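You operate a simulated robot arm through the tools that you are given. There is no shell and no other tool. Be economical: measure what you need, move in short steps, check, and stop when the job is done.

The job below is to be done with a simulated robot arm. You get a single attempt, and the scene is never put back.

## Task
Take the white note card from the desk top and put it on top of the white yoghurt tub.
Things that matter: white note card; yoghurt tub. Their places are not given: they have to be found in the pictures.

The check looks at the end state, three seconds after you hand in, the way a careful person would. Anything else that was tipped, shoved, dropped, spilled or broken makes it a failure.

## Robot
A 7-joint arm with a two-finger parallel gripper, fixed in place. Base frame: the origin is at the foot of the arm, x ahead of it, y to its left, z up; the work surface is at about z = 0. Lengths are in mm, angles in rad, forces in N, time in s.
With the tool pointing down near the work surface it reaches from about 220 to 580 mm from the base axis. Its first joint turns from -1.152 to 1.152 rad. Payload 2.5 kg.
The TCP is the grasp point between the finger pads, 23 mm short of the fingertips. In the tool frame z runs along the fingers and y along their closing line. The gripper opens to 94 mm. The fingers are 38 mm wide and 10 mm thick; the gripper's body (54 by 96 mm) begins 39 mm behind the TCP.
Orientation is told as [roll, pitch, yaw] about the base's x, y, z axes, in that order, counted from this pose: with the fingers straight down and closing along the base's y, the tool's x points along the base's -x, its y along +y and its z along -z.

## Interface
- The arm moves only by the tool drive_tool. Its argument "motion" is a list of rows, each a list of 7 numbers: the shift along the tool's x, y, z in m, then the turn, a rotation vector about the tool's x, y, z in rad, then the finger opening in m, from 0 to 0.094. In form: [[dx, dy, dz, ax, ay, az, jaw], ...]. A call has 1 to 8 rows; each row shifts and turns the commanded pose from where the row before left it, along the tool's axes as they then stand. A row lasts 0.2 s, in which the tool goes at most 50 mm and 0.15 rad; a call with a longer step from one row to the next is refused whole, and so is a gripper value outside its range. A pose out of reach is approached as far as the arm can. The call stops where the force on the tool passes 40 N (or 10 N more than at its start, if that is more) or the arm is blocked; 0.2 s more then pass. Each finger travels about 108 mm/s and halts on what it meets, pressing with about 37 N; the grip force reading is that of the motor and also rises with nothing between the fingers. The clock runs only during rows and for 0.2 s after the last one: add rows that do not move to give the fingers time. The reply holds the time, the measured pose of the TCP, the force on the tool along the base axes, the opening and the grip force, in the units named above and with some noise, and new pictures: "views" is both (left out), scene, wrist or none.
- Cameras (640 x 400 px; columns grow to the right, rows downward): "scene" is fixed at [117.2, -404.1, 546]; the picture's right is [0.84, -0.54, 0.00], its down [-0.29, -0.45, -0.84] and it looks along [0.46, 0.71, -0.54] (base axes); focal length 310 px, centre (320, 200). "wrist" rides on the gripper at [-39, 0, -44] in the tool frame; the picture's right is [0.00, -1.00, 0.00], its down [0.97, 0.00, -0.24] and it looks along [0.24, 0.00, 0.97] (tool axes); focal length 218 px, centre (320, 200).
- point_at(camera, pixels): for up to 12 pixels [column, row] of the newest picture of that camera ("zoom" is the newest enlarged one), the place [x, y, z] in the base frame of the surface seen there, good to about 2 mm. It takes no simulated time.
- enlarge(camera, box): a new picture of the part [left, top, right, bottom] of that camera's present view, enlarged. It takes no simulated time.
- close_job(): hands the job in; it is judged then, once.

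Go step by step. Measure first, check grasps and placings, and put right what went wrong. The budget is 60 turns and 150 pictures, counting those below and the enlarged ones. Unless the task says otherwise, let go and move clear before handing in, and close with one line.

The tools are called after "Emit:" as name(argument=value, ...) on one line, values as JSON. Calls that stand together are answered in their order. drive_tool: Moves the arm, as the interface text tells. Its arguments: {"type":"object","properties":{"motion":{"type":"array","items":{"type":"array","items":{"type":"number"}}},"views":{"type":"string","enum":["both","scene","wrist","none"]}},"required":["motion"]} The other tools are called the same way: point_at (camera, pixels) gives the place of the surface under pixels of a picture; enlarge (camera, box) takes an enlarged picture of a part of a camera's view; close_job () hands the job in.

At the start:

```text
time: 0.0
tcp_pos: [359.7, 46.2, 325.5]
tool_rot: [-0.002, -0.001, 0.001]
force: [-0.6, -0.4, 0.7]
gripper_width: 93.9
grip_force: 0.1
```

scene: 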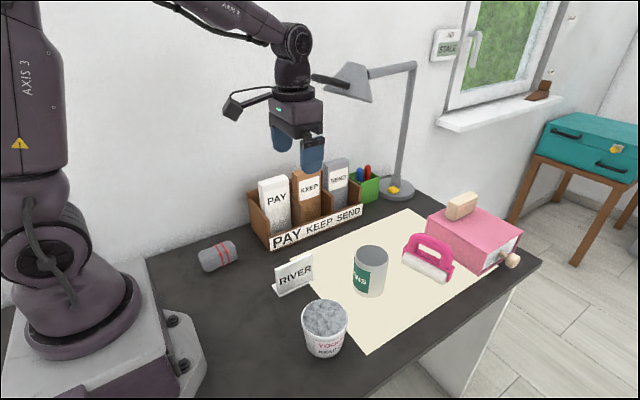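
wrist: 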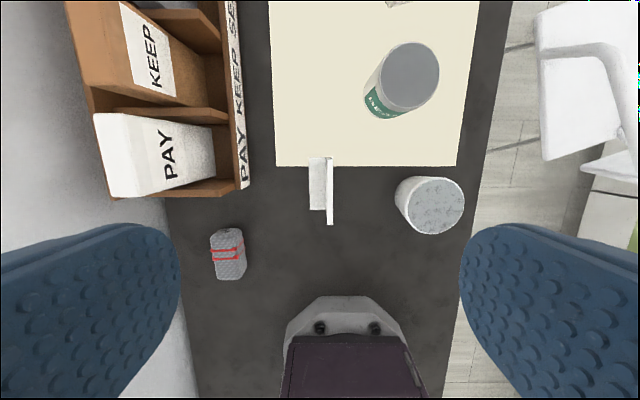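

The card reading "RIVER" stands near scene (294,275), and the yoghurt tub is near (325,328). I'll enlarge both before measuring.

Emit:
enlarge(camera="scene", box=[250, 230, 410, 370])

Emit:
enlarge(camera="wrist", box=[280, 140, 480, 250])

Emit:
point_at(camera="wrist", pixels=[[313, 160], [330, 160], [331, 220], [318, 205], [318, 180], [330, 190], [436, 208], [404, 195], [463, 205], [437, 181], [436, 232], [345, 190]])

Emit:
point_at(camera="scene", pixels=[[273, 267], [310, 253], [313, 285], [278, 295], [274, 285], [295, 260], [325, 318], [304, 318], [347, 318], [325, 301], [325, 335], [300, 300]])

```text
2.86 times, centred on (330, 300) of scene
```

zoom: 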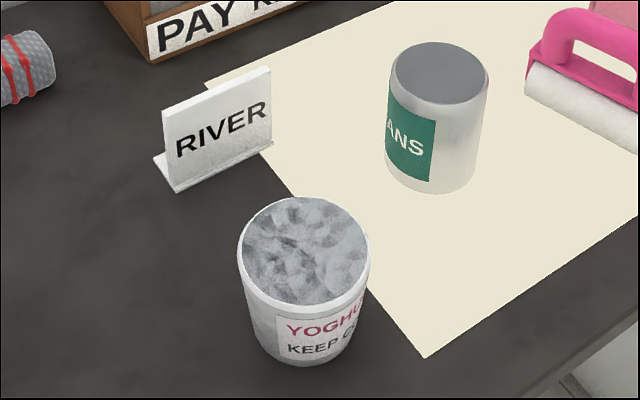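

```text
3.20 times, centred on (380, 195) of wrist
```

zoom: 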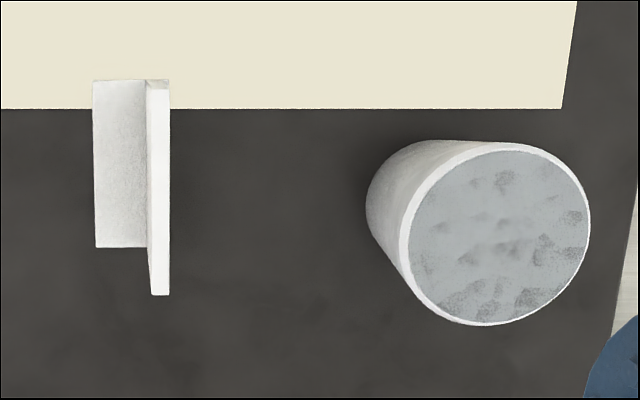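

```text
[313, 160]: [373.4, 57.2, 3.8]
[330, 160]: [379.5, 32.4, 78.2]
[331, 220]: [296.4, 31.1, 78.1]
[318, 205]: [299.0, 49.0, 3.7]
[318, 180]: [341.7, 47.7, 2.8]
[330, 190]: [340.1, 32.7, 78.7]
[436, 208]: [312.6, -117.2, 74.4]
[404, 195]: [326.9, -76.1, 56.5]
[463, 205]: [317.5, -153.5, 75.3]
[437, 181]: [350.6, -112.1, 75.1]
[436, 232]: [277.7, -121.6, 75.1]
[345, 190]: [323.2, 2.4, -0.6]
```

```text
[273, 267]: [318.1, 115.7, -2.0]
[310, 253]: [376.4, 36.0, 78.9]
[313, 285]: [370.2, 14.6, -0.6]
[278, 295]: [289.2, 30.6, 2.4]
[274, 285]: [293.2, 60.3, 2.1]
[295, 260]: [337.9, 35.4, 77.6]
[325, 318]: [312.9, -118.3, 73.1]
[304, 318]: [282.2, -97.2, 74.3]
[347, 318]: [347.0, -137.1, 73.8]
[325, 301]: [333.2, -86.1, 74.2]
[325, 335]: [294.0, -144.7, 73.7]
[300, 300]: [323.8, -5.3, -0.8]
```

The card is an L: an upright face at y≈33, x 296–379, top z≈78, with a foot reaching to y≈59. The tub lid is centred near (314,-117) at z≈75. I'll check how upright the face is and move above it.

Emit:
point_at(camera="scene", pixels=[[295, 265], [295, 272], [295, 280], [295, 287], [280, 272], [280, 290], [309, 258], [310, 280], [295, 291], [315, 280]])

Emit:
drive_tool(motion=[[0.0217, -0.0132, 0.04, 0, 0, 0, 0.06], [0, 0, 0.045, 0, 0, 0, 0.06], [0, 0, 0.045, 0, 0, 0, 0.06], [0, 0, 0.03, 0, 0, 0, 0.06], [0, 0, 0, 0, 0, 0, 0.06]])

```text
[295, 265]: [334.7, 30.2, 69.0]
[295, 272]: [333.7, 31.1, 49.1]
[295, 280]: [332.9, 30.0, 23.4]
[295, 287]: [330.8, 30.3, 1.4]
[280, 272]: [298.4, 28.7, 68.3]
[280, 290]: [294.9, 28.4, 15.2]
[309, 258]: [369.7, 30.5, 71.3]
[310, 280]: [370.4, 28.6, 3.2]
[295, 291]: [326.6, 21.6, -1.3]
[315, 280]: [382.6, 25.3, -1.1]
```

```text
time: 1.2
tcp_pos: [339.7, 32.0, 163.3]
tool_rot: [0.0, 0.0, 0.0]
force: [1.0, 0.2, 0.2]
gripper_width: 59.9
grip_force: 0.1
```

scene: 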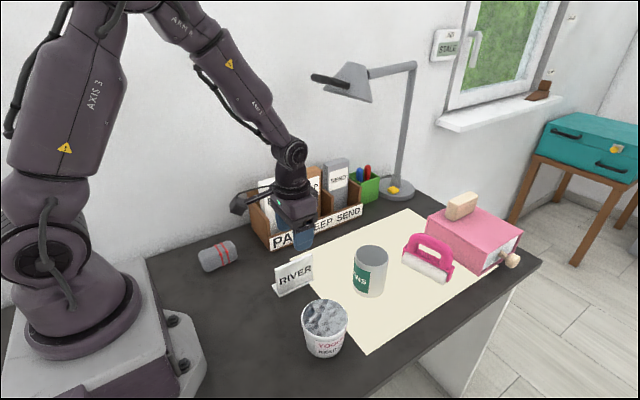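
wrist: 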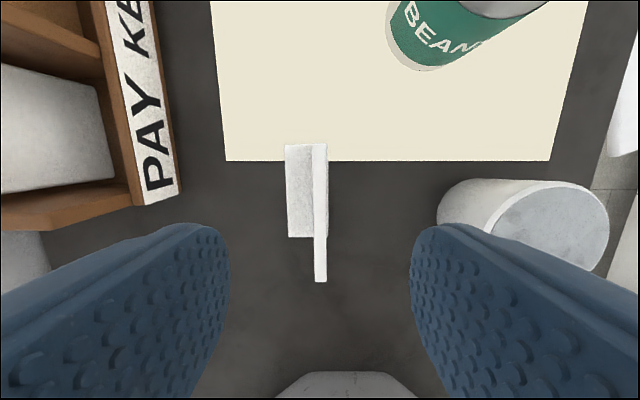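

The face is upright, about 6 mm thick and centred between the fingers (wrist column ~320). I'll go down to z≈60 without closing.

Emit:
drive_tool(motion=[[0.001, 0.0005, 0.035, 0, 0, 0, 0.06], [0, 0, 0.03, 0, 0, 0, 0.06], [0, 0, 0.025, 0, 0, 0, 0.05], [0, 0, 0.013, 0, 0, 0, 0.04], [0, 0, 0, 0, 0, 0, 0.04]])

```text
time: 2.4
tcp_pos: [337.5, 36.1, 62.7]
tool_rot: [-0.001, 0.001, 0.002]
force: [0.0, 0.4, -0.2]
gripper_width: 39.8
grip_force: 0.0
```

scene: 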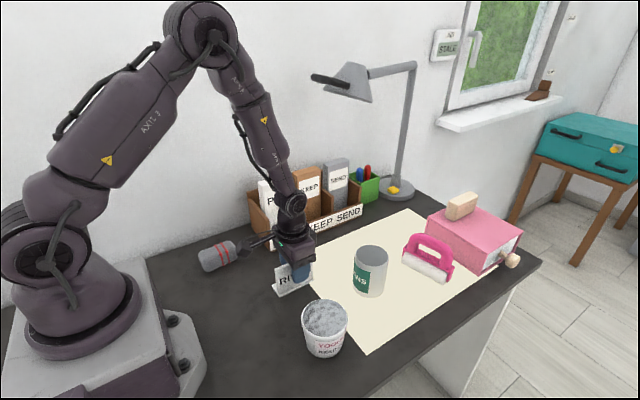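
wrist: 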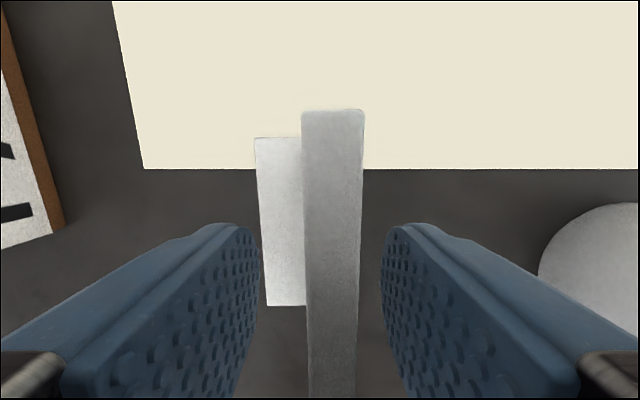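

The card sits slightly right of centre (column ~333), so I'll shift about 2.5 mm towards -y and close gradually.

Emit:
drive_tool(motion=[[0, -0.0025, 0, 0, 0, 0, 0.03], [0, 0, 0, 0, 0, 0, 0.02], [0, 0, 0, 0, 0, 0, 0.012], [0, 0, 0, 0, 0, 0, 0.007], [0, 0, 0, 0, 0, 0, 0.004], [0, 0, 0, 0, 0, 0, 0.004]])

```text
time: 3.8
tcp_pos: [336.3, 31.9, 62.7]
tool_rot: [0.0, 0.0, 0.0]
force: [-0.2, 0.7, 0.4]
gripper_width: 7.1
grip_force: 36.9
```

scene: 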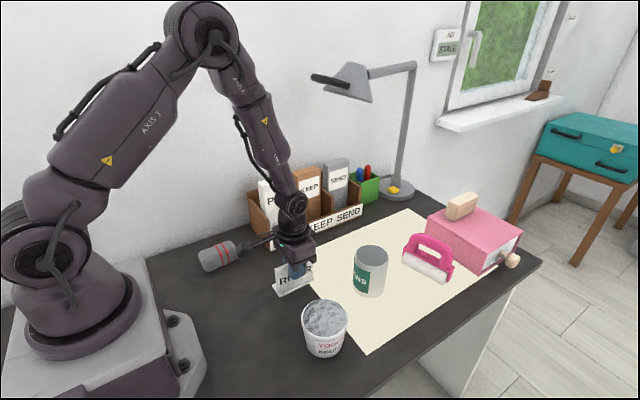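
wrist: 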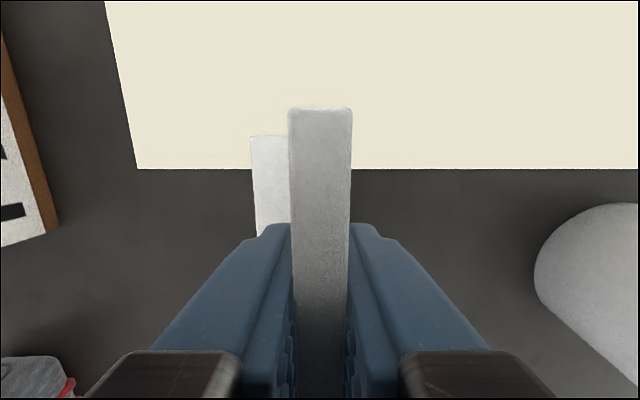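

The grip holds at 7 mm and 37 N, so the card is between the pads. I'll lift it straight up and check.

Emit:
drive_tool(motion=[[0, 0, -0.015, 0, 0, 0, 0.004], [0, 0, -0.03, 0, 0, 0, 0.004], [0, 0, -0.035, 0, 0, 0, 0.004], [0, 0, -0.035, 0, 0, 0, 0.004], [0, 0, -0.015, 0, 0, 0, 0.004], [0, 0, 0, 0, 0, 0, 0.004]])

```text
time: 5.2
tcp_pos: [335.2, 31.9, 192.9]
tool_rot: [-0.002, 0.001, 0.0]
force: [-0.5, 0.1, 0.1]
gripper_width: 4.2
grip_force: 0.0
```

scene: 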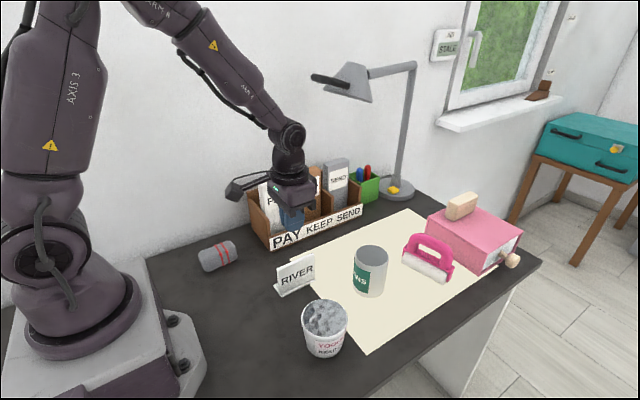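
wrist: 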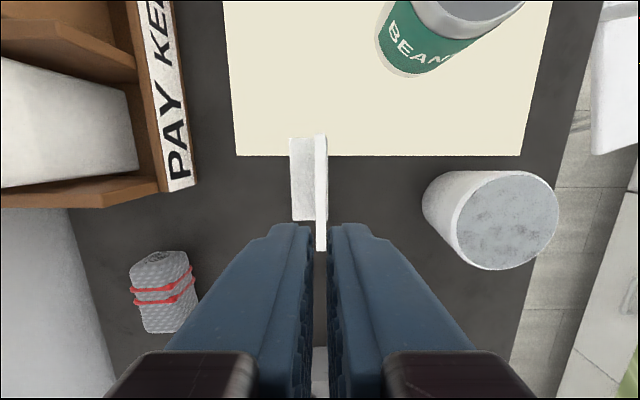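

The card slipped out: it is still on the desk at (294,275) and the jaw has dropped to 4.2 mm. Before retrying I'll check whether it moved and what the rest of the desk holds.

Emit:
enlarge(camera="scene", box=[255, 240, 355, 302])

Emit:
enlarge(camera="scene", box=[150, 150, 550, 400])

Emit:
point_at(camera="scene", pixels=[[295, 265], [280, 272], [309, 258], [310, 253], [295, 260], [277, 270], [295, 287]])

```text
6.40 times, centred on (305, 271) of scene
```

zoom: 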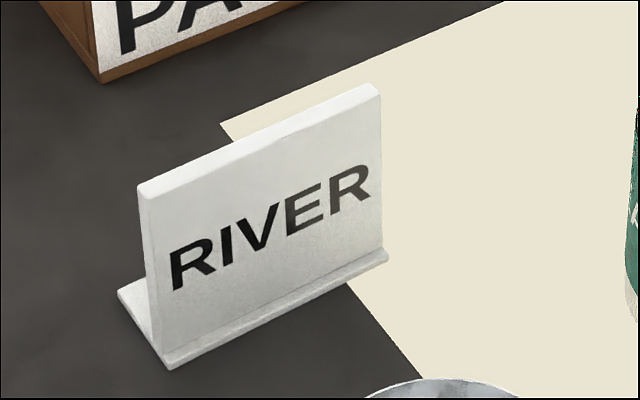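

```text
1.60 times, centred on (350, 275) of scene
```

zoom: 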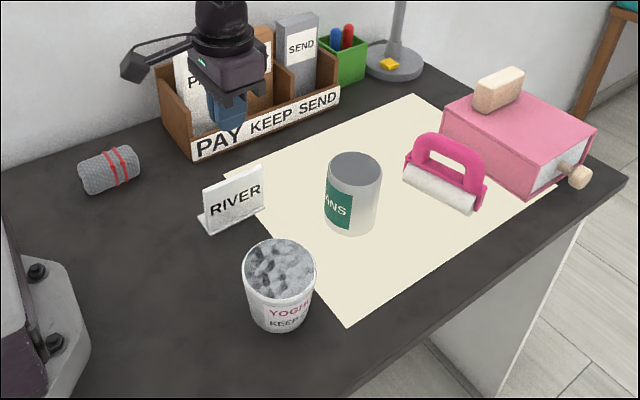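

```text
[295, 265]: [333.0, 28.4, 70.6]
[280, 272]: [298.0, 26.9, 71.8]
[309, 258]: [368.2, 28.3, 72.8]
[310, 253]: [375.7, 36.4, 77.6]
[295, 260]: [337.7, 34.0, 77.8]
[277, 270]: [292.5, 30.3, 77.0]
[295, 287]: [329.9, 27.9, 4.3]
```

The card hardly moved, and nothing else on the desk looks like a note card. I'll reopen, go lower (z≈47) for more pad contact, close fully and read the forces.

Emit:
drive_tool(motion=[[0, 0, 0, 0, 0, 0, 0.03], [0.0, 0, 0.03, 0, 0, 0, 0.05], [0, 0, 0.04, 0, 0, 0, 0.05], [0, 0, 0.04, 0, 0, 0, 0.05], [0, 0, 0.025, 0, 0, 0, 0.04], [0, 0, 0.01, 0, 0, 0, 0.04], [0, 0, 0, 0, 0, 0, 0.04]], views="wrist")

Emit:
drive_tool(motion=[[0, 0, 0, 0, 0, 0, 0.02], [0, 0, 0, 0, 0, 0, 0.01], [0, 0, 0, 0, 0, 0, 0.0], [0, 0, 0, 0, 0, 0, 0.0], [0, 0, 0, 0, 0, 0, 0.0], [0, 0, 0, 0, 0, 0, 0]], views="wrist")

Emit:
drive_tool(motion=[[0, 0, -0.002, 0, 0, 0, 0.0], [0, 0, -0.002, 0, 0, 0, 0.0], [0, 0, -0.002, 0, 0, 0, 0.0]], views="both")

```text
time: 6.8
tcp_pos: [337.9, 31.2, 46.6]
tool_rot: [0.0, 0.0, 0.0]
force: [-0.4, -0.4, 0.4]
gripper_width: 40.0
grip_force: 0.0
```

wrist: 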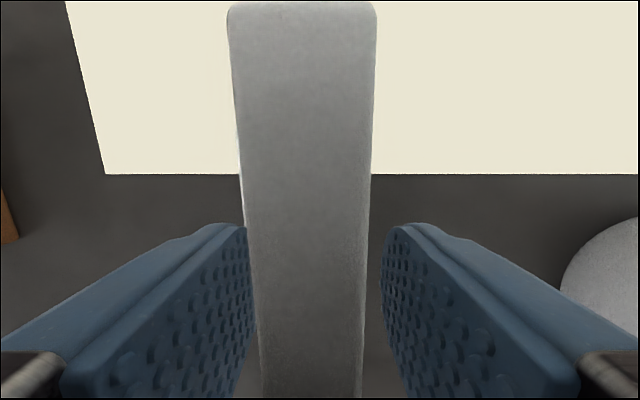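

```text
time: 8.2
tcp_pos: [335.8, 29.6, 46.9]
tool_rot: [-0.001, 0.001, 0.0]
force: [-0.2, 0.4, -0.3]
gripper_width: 7.0
grip_force: 37.1
```

wrist: 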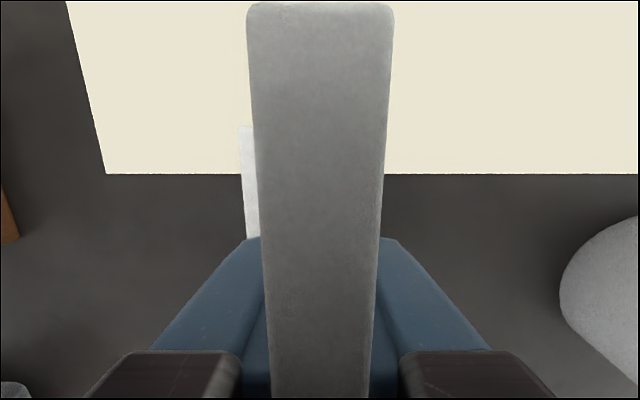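

```text
time: 9.0
tcp_pos: [336.0, 31.1, 53.8]
tool_rot: [-0.002, 0.0, 0.001]
force: [-0.4, -0.4, 0.6]
gripper_width: 7.2
grip_force: 37.4
```

scene: 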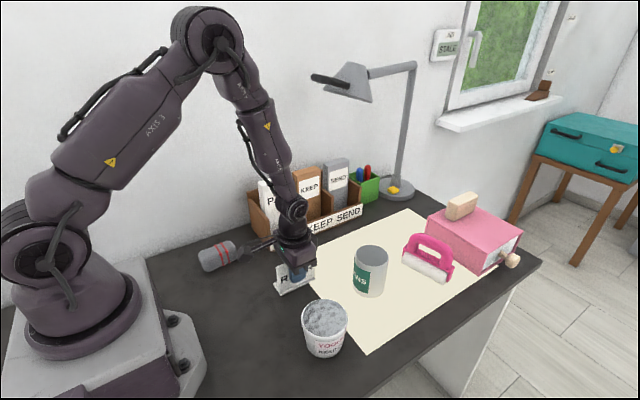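
wrist: 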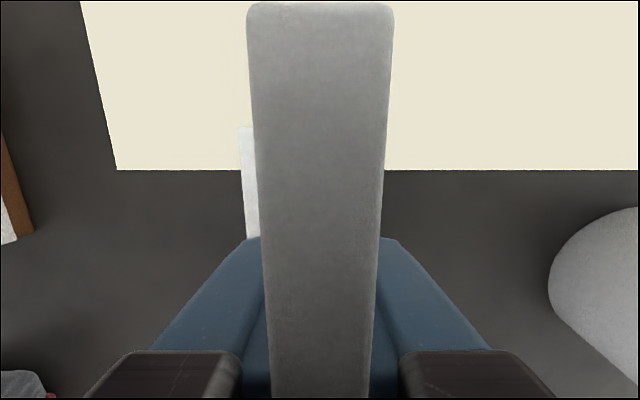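

The card has risen with the gripper: its outline is unchanged in the wrist view while the desk has shifted. I'll keep lifting gently.

Emit:
drive_tool(motion=[[0, 0, -0.005, 0, 0, 0, 0.0], [0, 0, -0.01, 0, 0, 0, 0.0], [0, 0, -0.012, 0, 0, 0, 0.0], [0, 0, -0.012, 0, 0, 0, 0.0], [0, 0, -0.012, 0, 0, 0, 0.0], [0, 0, -0.012, 0, 0, 0, 0.0], [0, 0, -0.006, 0, 0, 0, 0.0]])

```text
time: 10.6
tcp_pos: [334.8, 30.0, 122.5]
tool_rot: [-0.001, 0.0, 0.0]
force: [1.4, 0.5, 0.5]
gripper_width: 7.1
grip_force: 37.1
```

scene: 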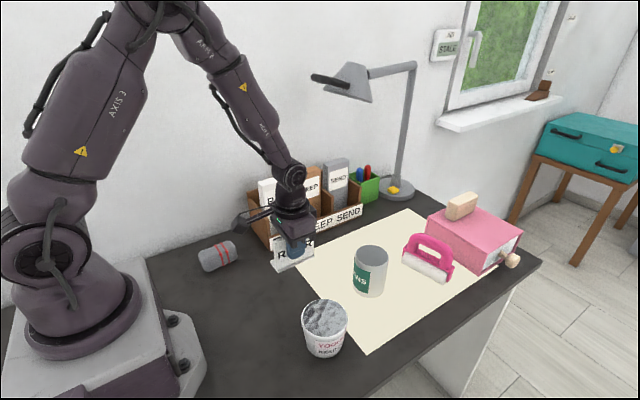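
wrist: 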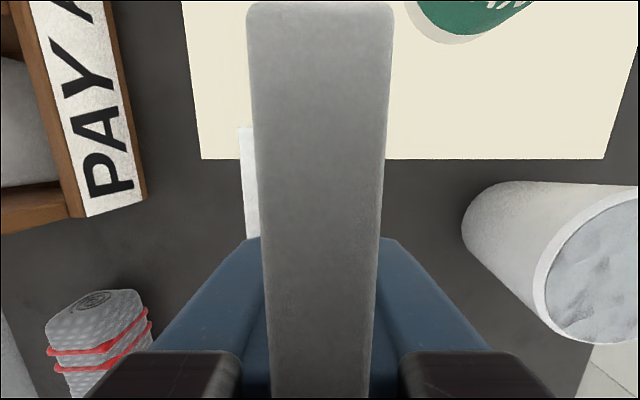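

The card is held steadily, its bottom at about z 76. I'll lift another 35 mm and carry it smoothly toward the tub at (314,-125).

Emit:
drive_tool(motion=[[0, 0, -0.008, 0, 0, 0, 0.0], [0, 0, -0.012, 0, 0, 0, 0.0], [0, 0, -0.012, 0, 0, 0, 0.0], [0, 0, -0.006, 0, 0, 0, 0.0], [0.002, -0.008, 0, 0, 0, 0, 0.0], [0.003, -0.014, 0, 0, 0, 0, 0.0], [0.003, -0.018, 0, 0, 0, 0, 0.0], [0.002, -0.014, 0, 0, 0, 0, 0.0]], views="none")

Emit:
drive_tool(motion=[[0.002, -0.01, 0, 0, 0, 0, 0.0], [0.003, -0.015, 0, 0, 0, 0, 0.0], [0.003, -0.018, 0, 0, 0, 0, 0.0], [0.002, -0.018, 0, 0, 0, 0, 0.0], [0, -0.017, 0, 0, 0, 0, 0.0], [0, -0.015, 0, 0, 0, 0, 0.0], [0, -0.008, 0, 0, 0, 0, 0.0], [0, 0, 0, 0, 0, 0, 0.0]])

```text
time: 12.4
tcp_pos: [327.7, -22.8, 159.4]
tool_rot: [0.001, 0.0, -0.001]
force: [0.3, 0.4, 0.5]
gripper_width: 7.1
grip_force: 37.7
```

```text
time: 14.2
tcp_pos: [317.6, -123.8, 160.6]
tool_rot: [0.0, -0.001, 0.0]
force: [-0.5, -0.1, 0.1]
gripper_width: 7.3
grip_force: 37.0
```

scene: 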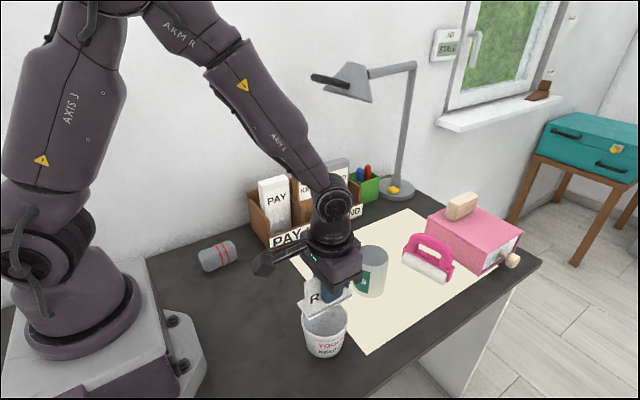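
wrist: 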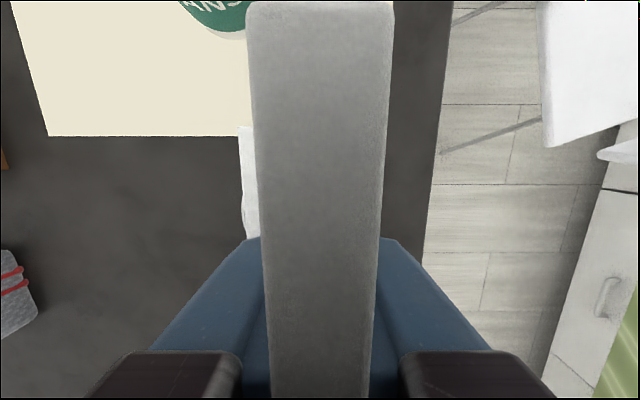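

The card is above the tub. I'll measure its position relative to the lid before lowering.

Emit:
enlarge(camera="scene", box=[285, 265, 375, 365])

Emit:
point_at(camera="scene", pixels=[[308, 312], [315, 310], [340, 300], [350, 295], [306, 285], [308, 300], [346, 318], [330, 325], [325, 334], [303, 303]])

```text
4.00 times, centred on (330, 315) of scene
```

zoom: 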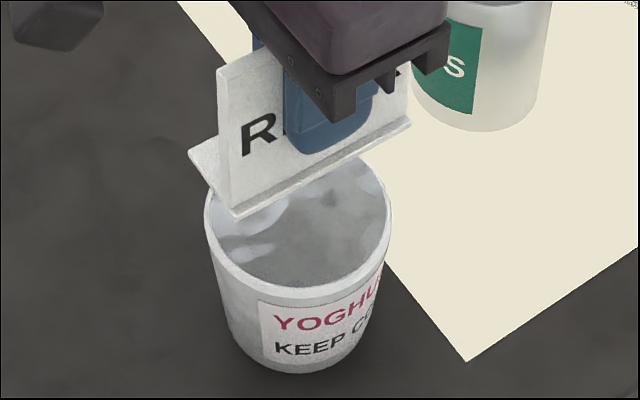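

```text
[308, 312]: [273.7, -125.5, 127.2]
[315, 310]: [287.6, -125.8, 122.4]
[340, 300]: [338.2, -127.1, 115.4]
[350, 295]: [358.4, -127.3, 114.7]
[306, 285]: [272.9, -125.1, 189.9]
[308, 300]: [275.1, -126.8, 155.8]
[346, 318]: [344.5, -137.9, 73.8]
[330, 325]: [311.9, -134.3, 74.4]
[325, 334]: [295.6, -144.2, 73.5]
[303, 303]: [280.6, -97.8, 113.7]
```

The card spans x 273–359 and y -130 to -97, well over the lid, with its bottom at about 113. I'll lower it 33 mm, then creep the rest.

Emit:
drive_tool(motion=[[0.002, 0, 0.006, 0, 0, 0, 0.0], [0, 0, 0.01, 0, 0, 0, 0.0], [0, 0, 0.01, 0, 0, 0, 0.0], [0, 0, 0.006, 0, 0, 0, 0.0], [0, 0, 0.001, 0, 0, 0, 0.0], [0, 0, 0, 0, 0, 0, 0.0]])

Emit:
enlarge(camera="scene", box=[285, 265, 375, 365])

```text
time: 15.6
tcp_pos: [314.1, -123.4, 127.9]
tool_rot: [0.0, 0.001, 0.0]
force: [0.3, 0.4, 0.4]
gripper_width: 7.5
grip_force: 37.4
```

scene: 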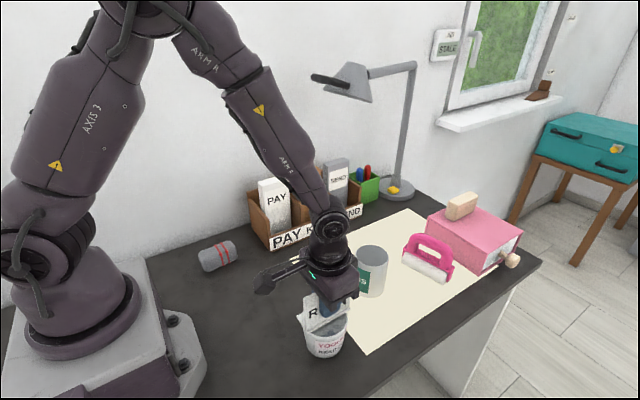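
wrist: 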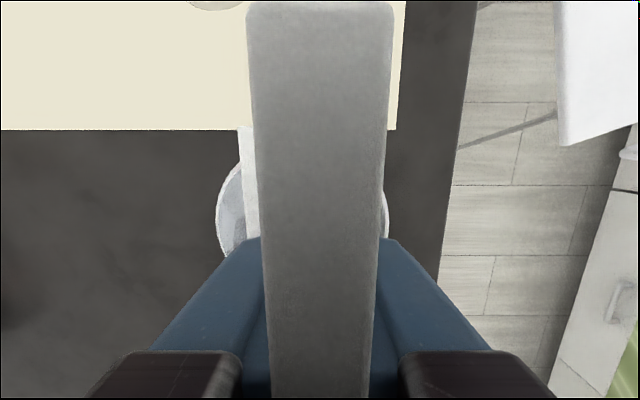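

```text
4.00 times, centred on (330, 315) of scene
```

zoom: 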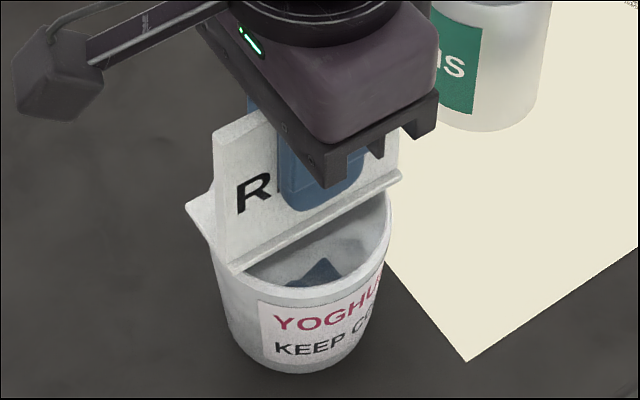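

About 6 mm remains to the lid. I'll creep down 1 mm at a time and watch the force.

Emit:
drive_tool(motion=[[0, 0, 0.001, 0, 0, 0, 0.0], [0, 0, 0.001, 0, 0, 0, 0.0], [0, 0, 0.001, 0, 0, 0, 0.0], [0, 0, 0.001, 0, 0, 0, 0.0], [0, 0, 0, 0, 0, 0, 0.0]], views="none")

Emit:
drive_tool(motion=[[0, 0, 0.0005, 0, 0, 0, 0.0], [0, 0, 0.0005, 0, 0, 0, 0.0], [0, 0, 0, 0, 0, 0, 0.0]], views="none")

Emit:
enlarge(camera="scene", box=[285, 265, 375, 365])

```text
time: 16.8
tcp_pos: [316.1, -124.6, 122.9]
tool_rot: [0.0, 0.001, 0.0]
force: [0.0, -0.5, -0.6]
gripper_width: 7.1
grip_force: 37.3
```

```text
time: 17.6
tcp_pos: [315.0, -122.7, 122.3]
tool_rot: [-0.002, -0.001, 0.0]
force: [-4.1, -0.5, 23.0]
gripper_width: 7.2
grip_force: 37.1
```

```text
4.00 times, centred on (330, 315) of scene
```

zoom: 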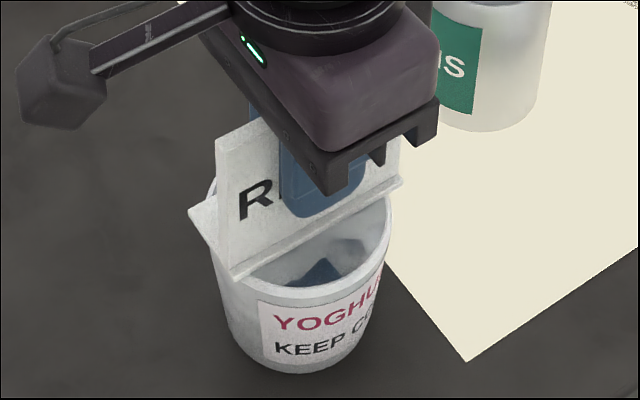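

Contact reads 23 N, so the card is on the lid. I'll ease off about 0.7 mm and open the fingers slowly.

Emit:
drive_tool(motion=[[0, 0, -0.0007, 0, 0, 0, 0.0], [0, 0, 0, 0, 0, 0, 0.0]], views="none")

Emit:
drive_tool(motion=[[0, 0, 0, 0, 0, 0, 0.009], [0, 0, 0, 0, 0, 0, 0.015], [0, 0, 0, 0, 0, 0, 0.03], [0, 0, 0, 0, 0, 0, 0.04], [0, 0, 0, 0, 0, 0, 0.04]])

```text
time: 18.2
tcp_pos: [316.0, -123.6, 121.7]
tool_rot: [-0.001, -0.002, 0.0]
force: [-0.8, 1.5, 17.6]
gripper_width: 6.9
grip_force: 37.3
```

```text
time: 19.4
tcp_pos: [315.5, -124.6, 121.5]
tool_rot: [0.0, -0.001, 0.0]
force: [-0.8, -0.3, 0.0]
gripper_width: 39.9
grip_force: 0.2
```

scene: 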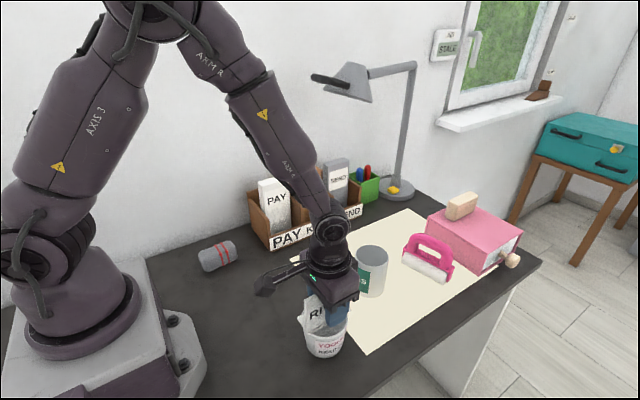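
wrist: 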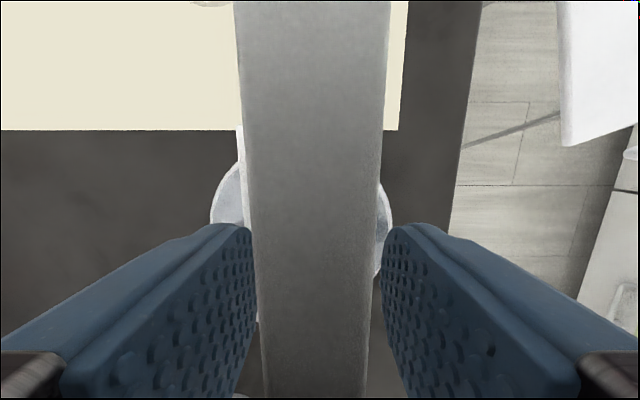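

The card stands free on the lid, upright between the open fingers. I'll rise straight up.

Emit:
drive_tool(motion=[[0, 0, -0.01, 0, 0, 0, 0.04], [0, 0, -0.03, 0, 0, 0, 0.04], [0, 0, -0.04, 0, 0, 0, 0.04], [0, 0, -0.045, 0, 0, 0, 0.04], [0, 0, -0.03, 0, 0, 0, 0.04], [0, 0, 0, 0, 0, 0, 0.04]])

Emit:
enlarge(camera="scene", box=[270, 250, 390, 370])

```text
time: 20.8
tcp_pos: [317.8, -120.5, 279.7]
tool_rot: [-0.001, 0.001, -0.001]
force: [1.3, -0.2, 0.7]
gripper_width: 40.0
grip_force: 0.0
```

scene: 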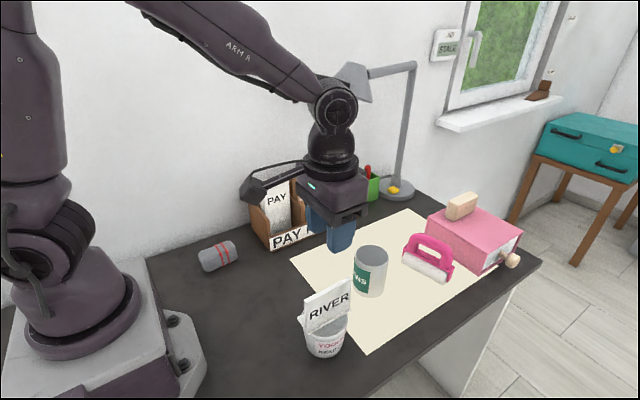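
wrist: 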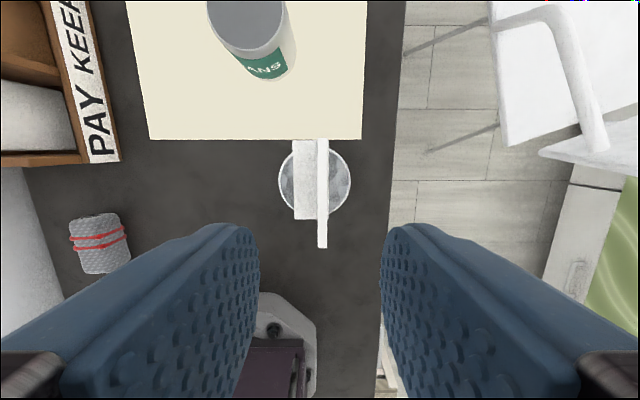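

```text
3.33 times, centred on (330, 310) of scene
```

zoom: 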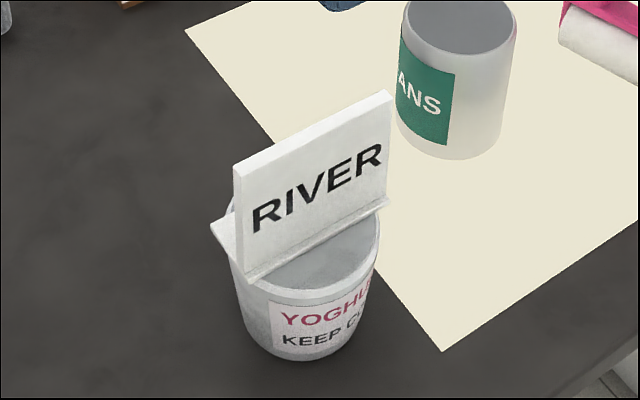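

The card stands upright and centred on the tub lid at (327,305). The gripper is clear and nothing else has moved, so I'm handing in.

Emit:
close_job()

```text
The job is handed in.
```

The white "RIVER" note card is standing upright on top of the yoghurt tub, and I've handed the job in. My first grip slipped without tipping the card, and nothing else on the desk looked disturbed in the last pictures.
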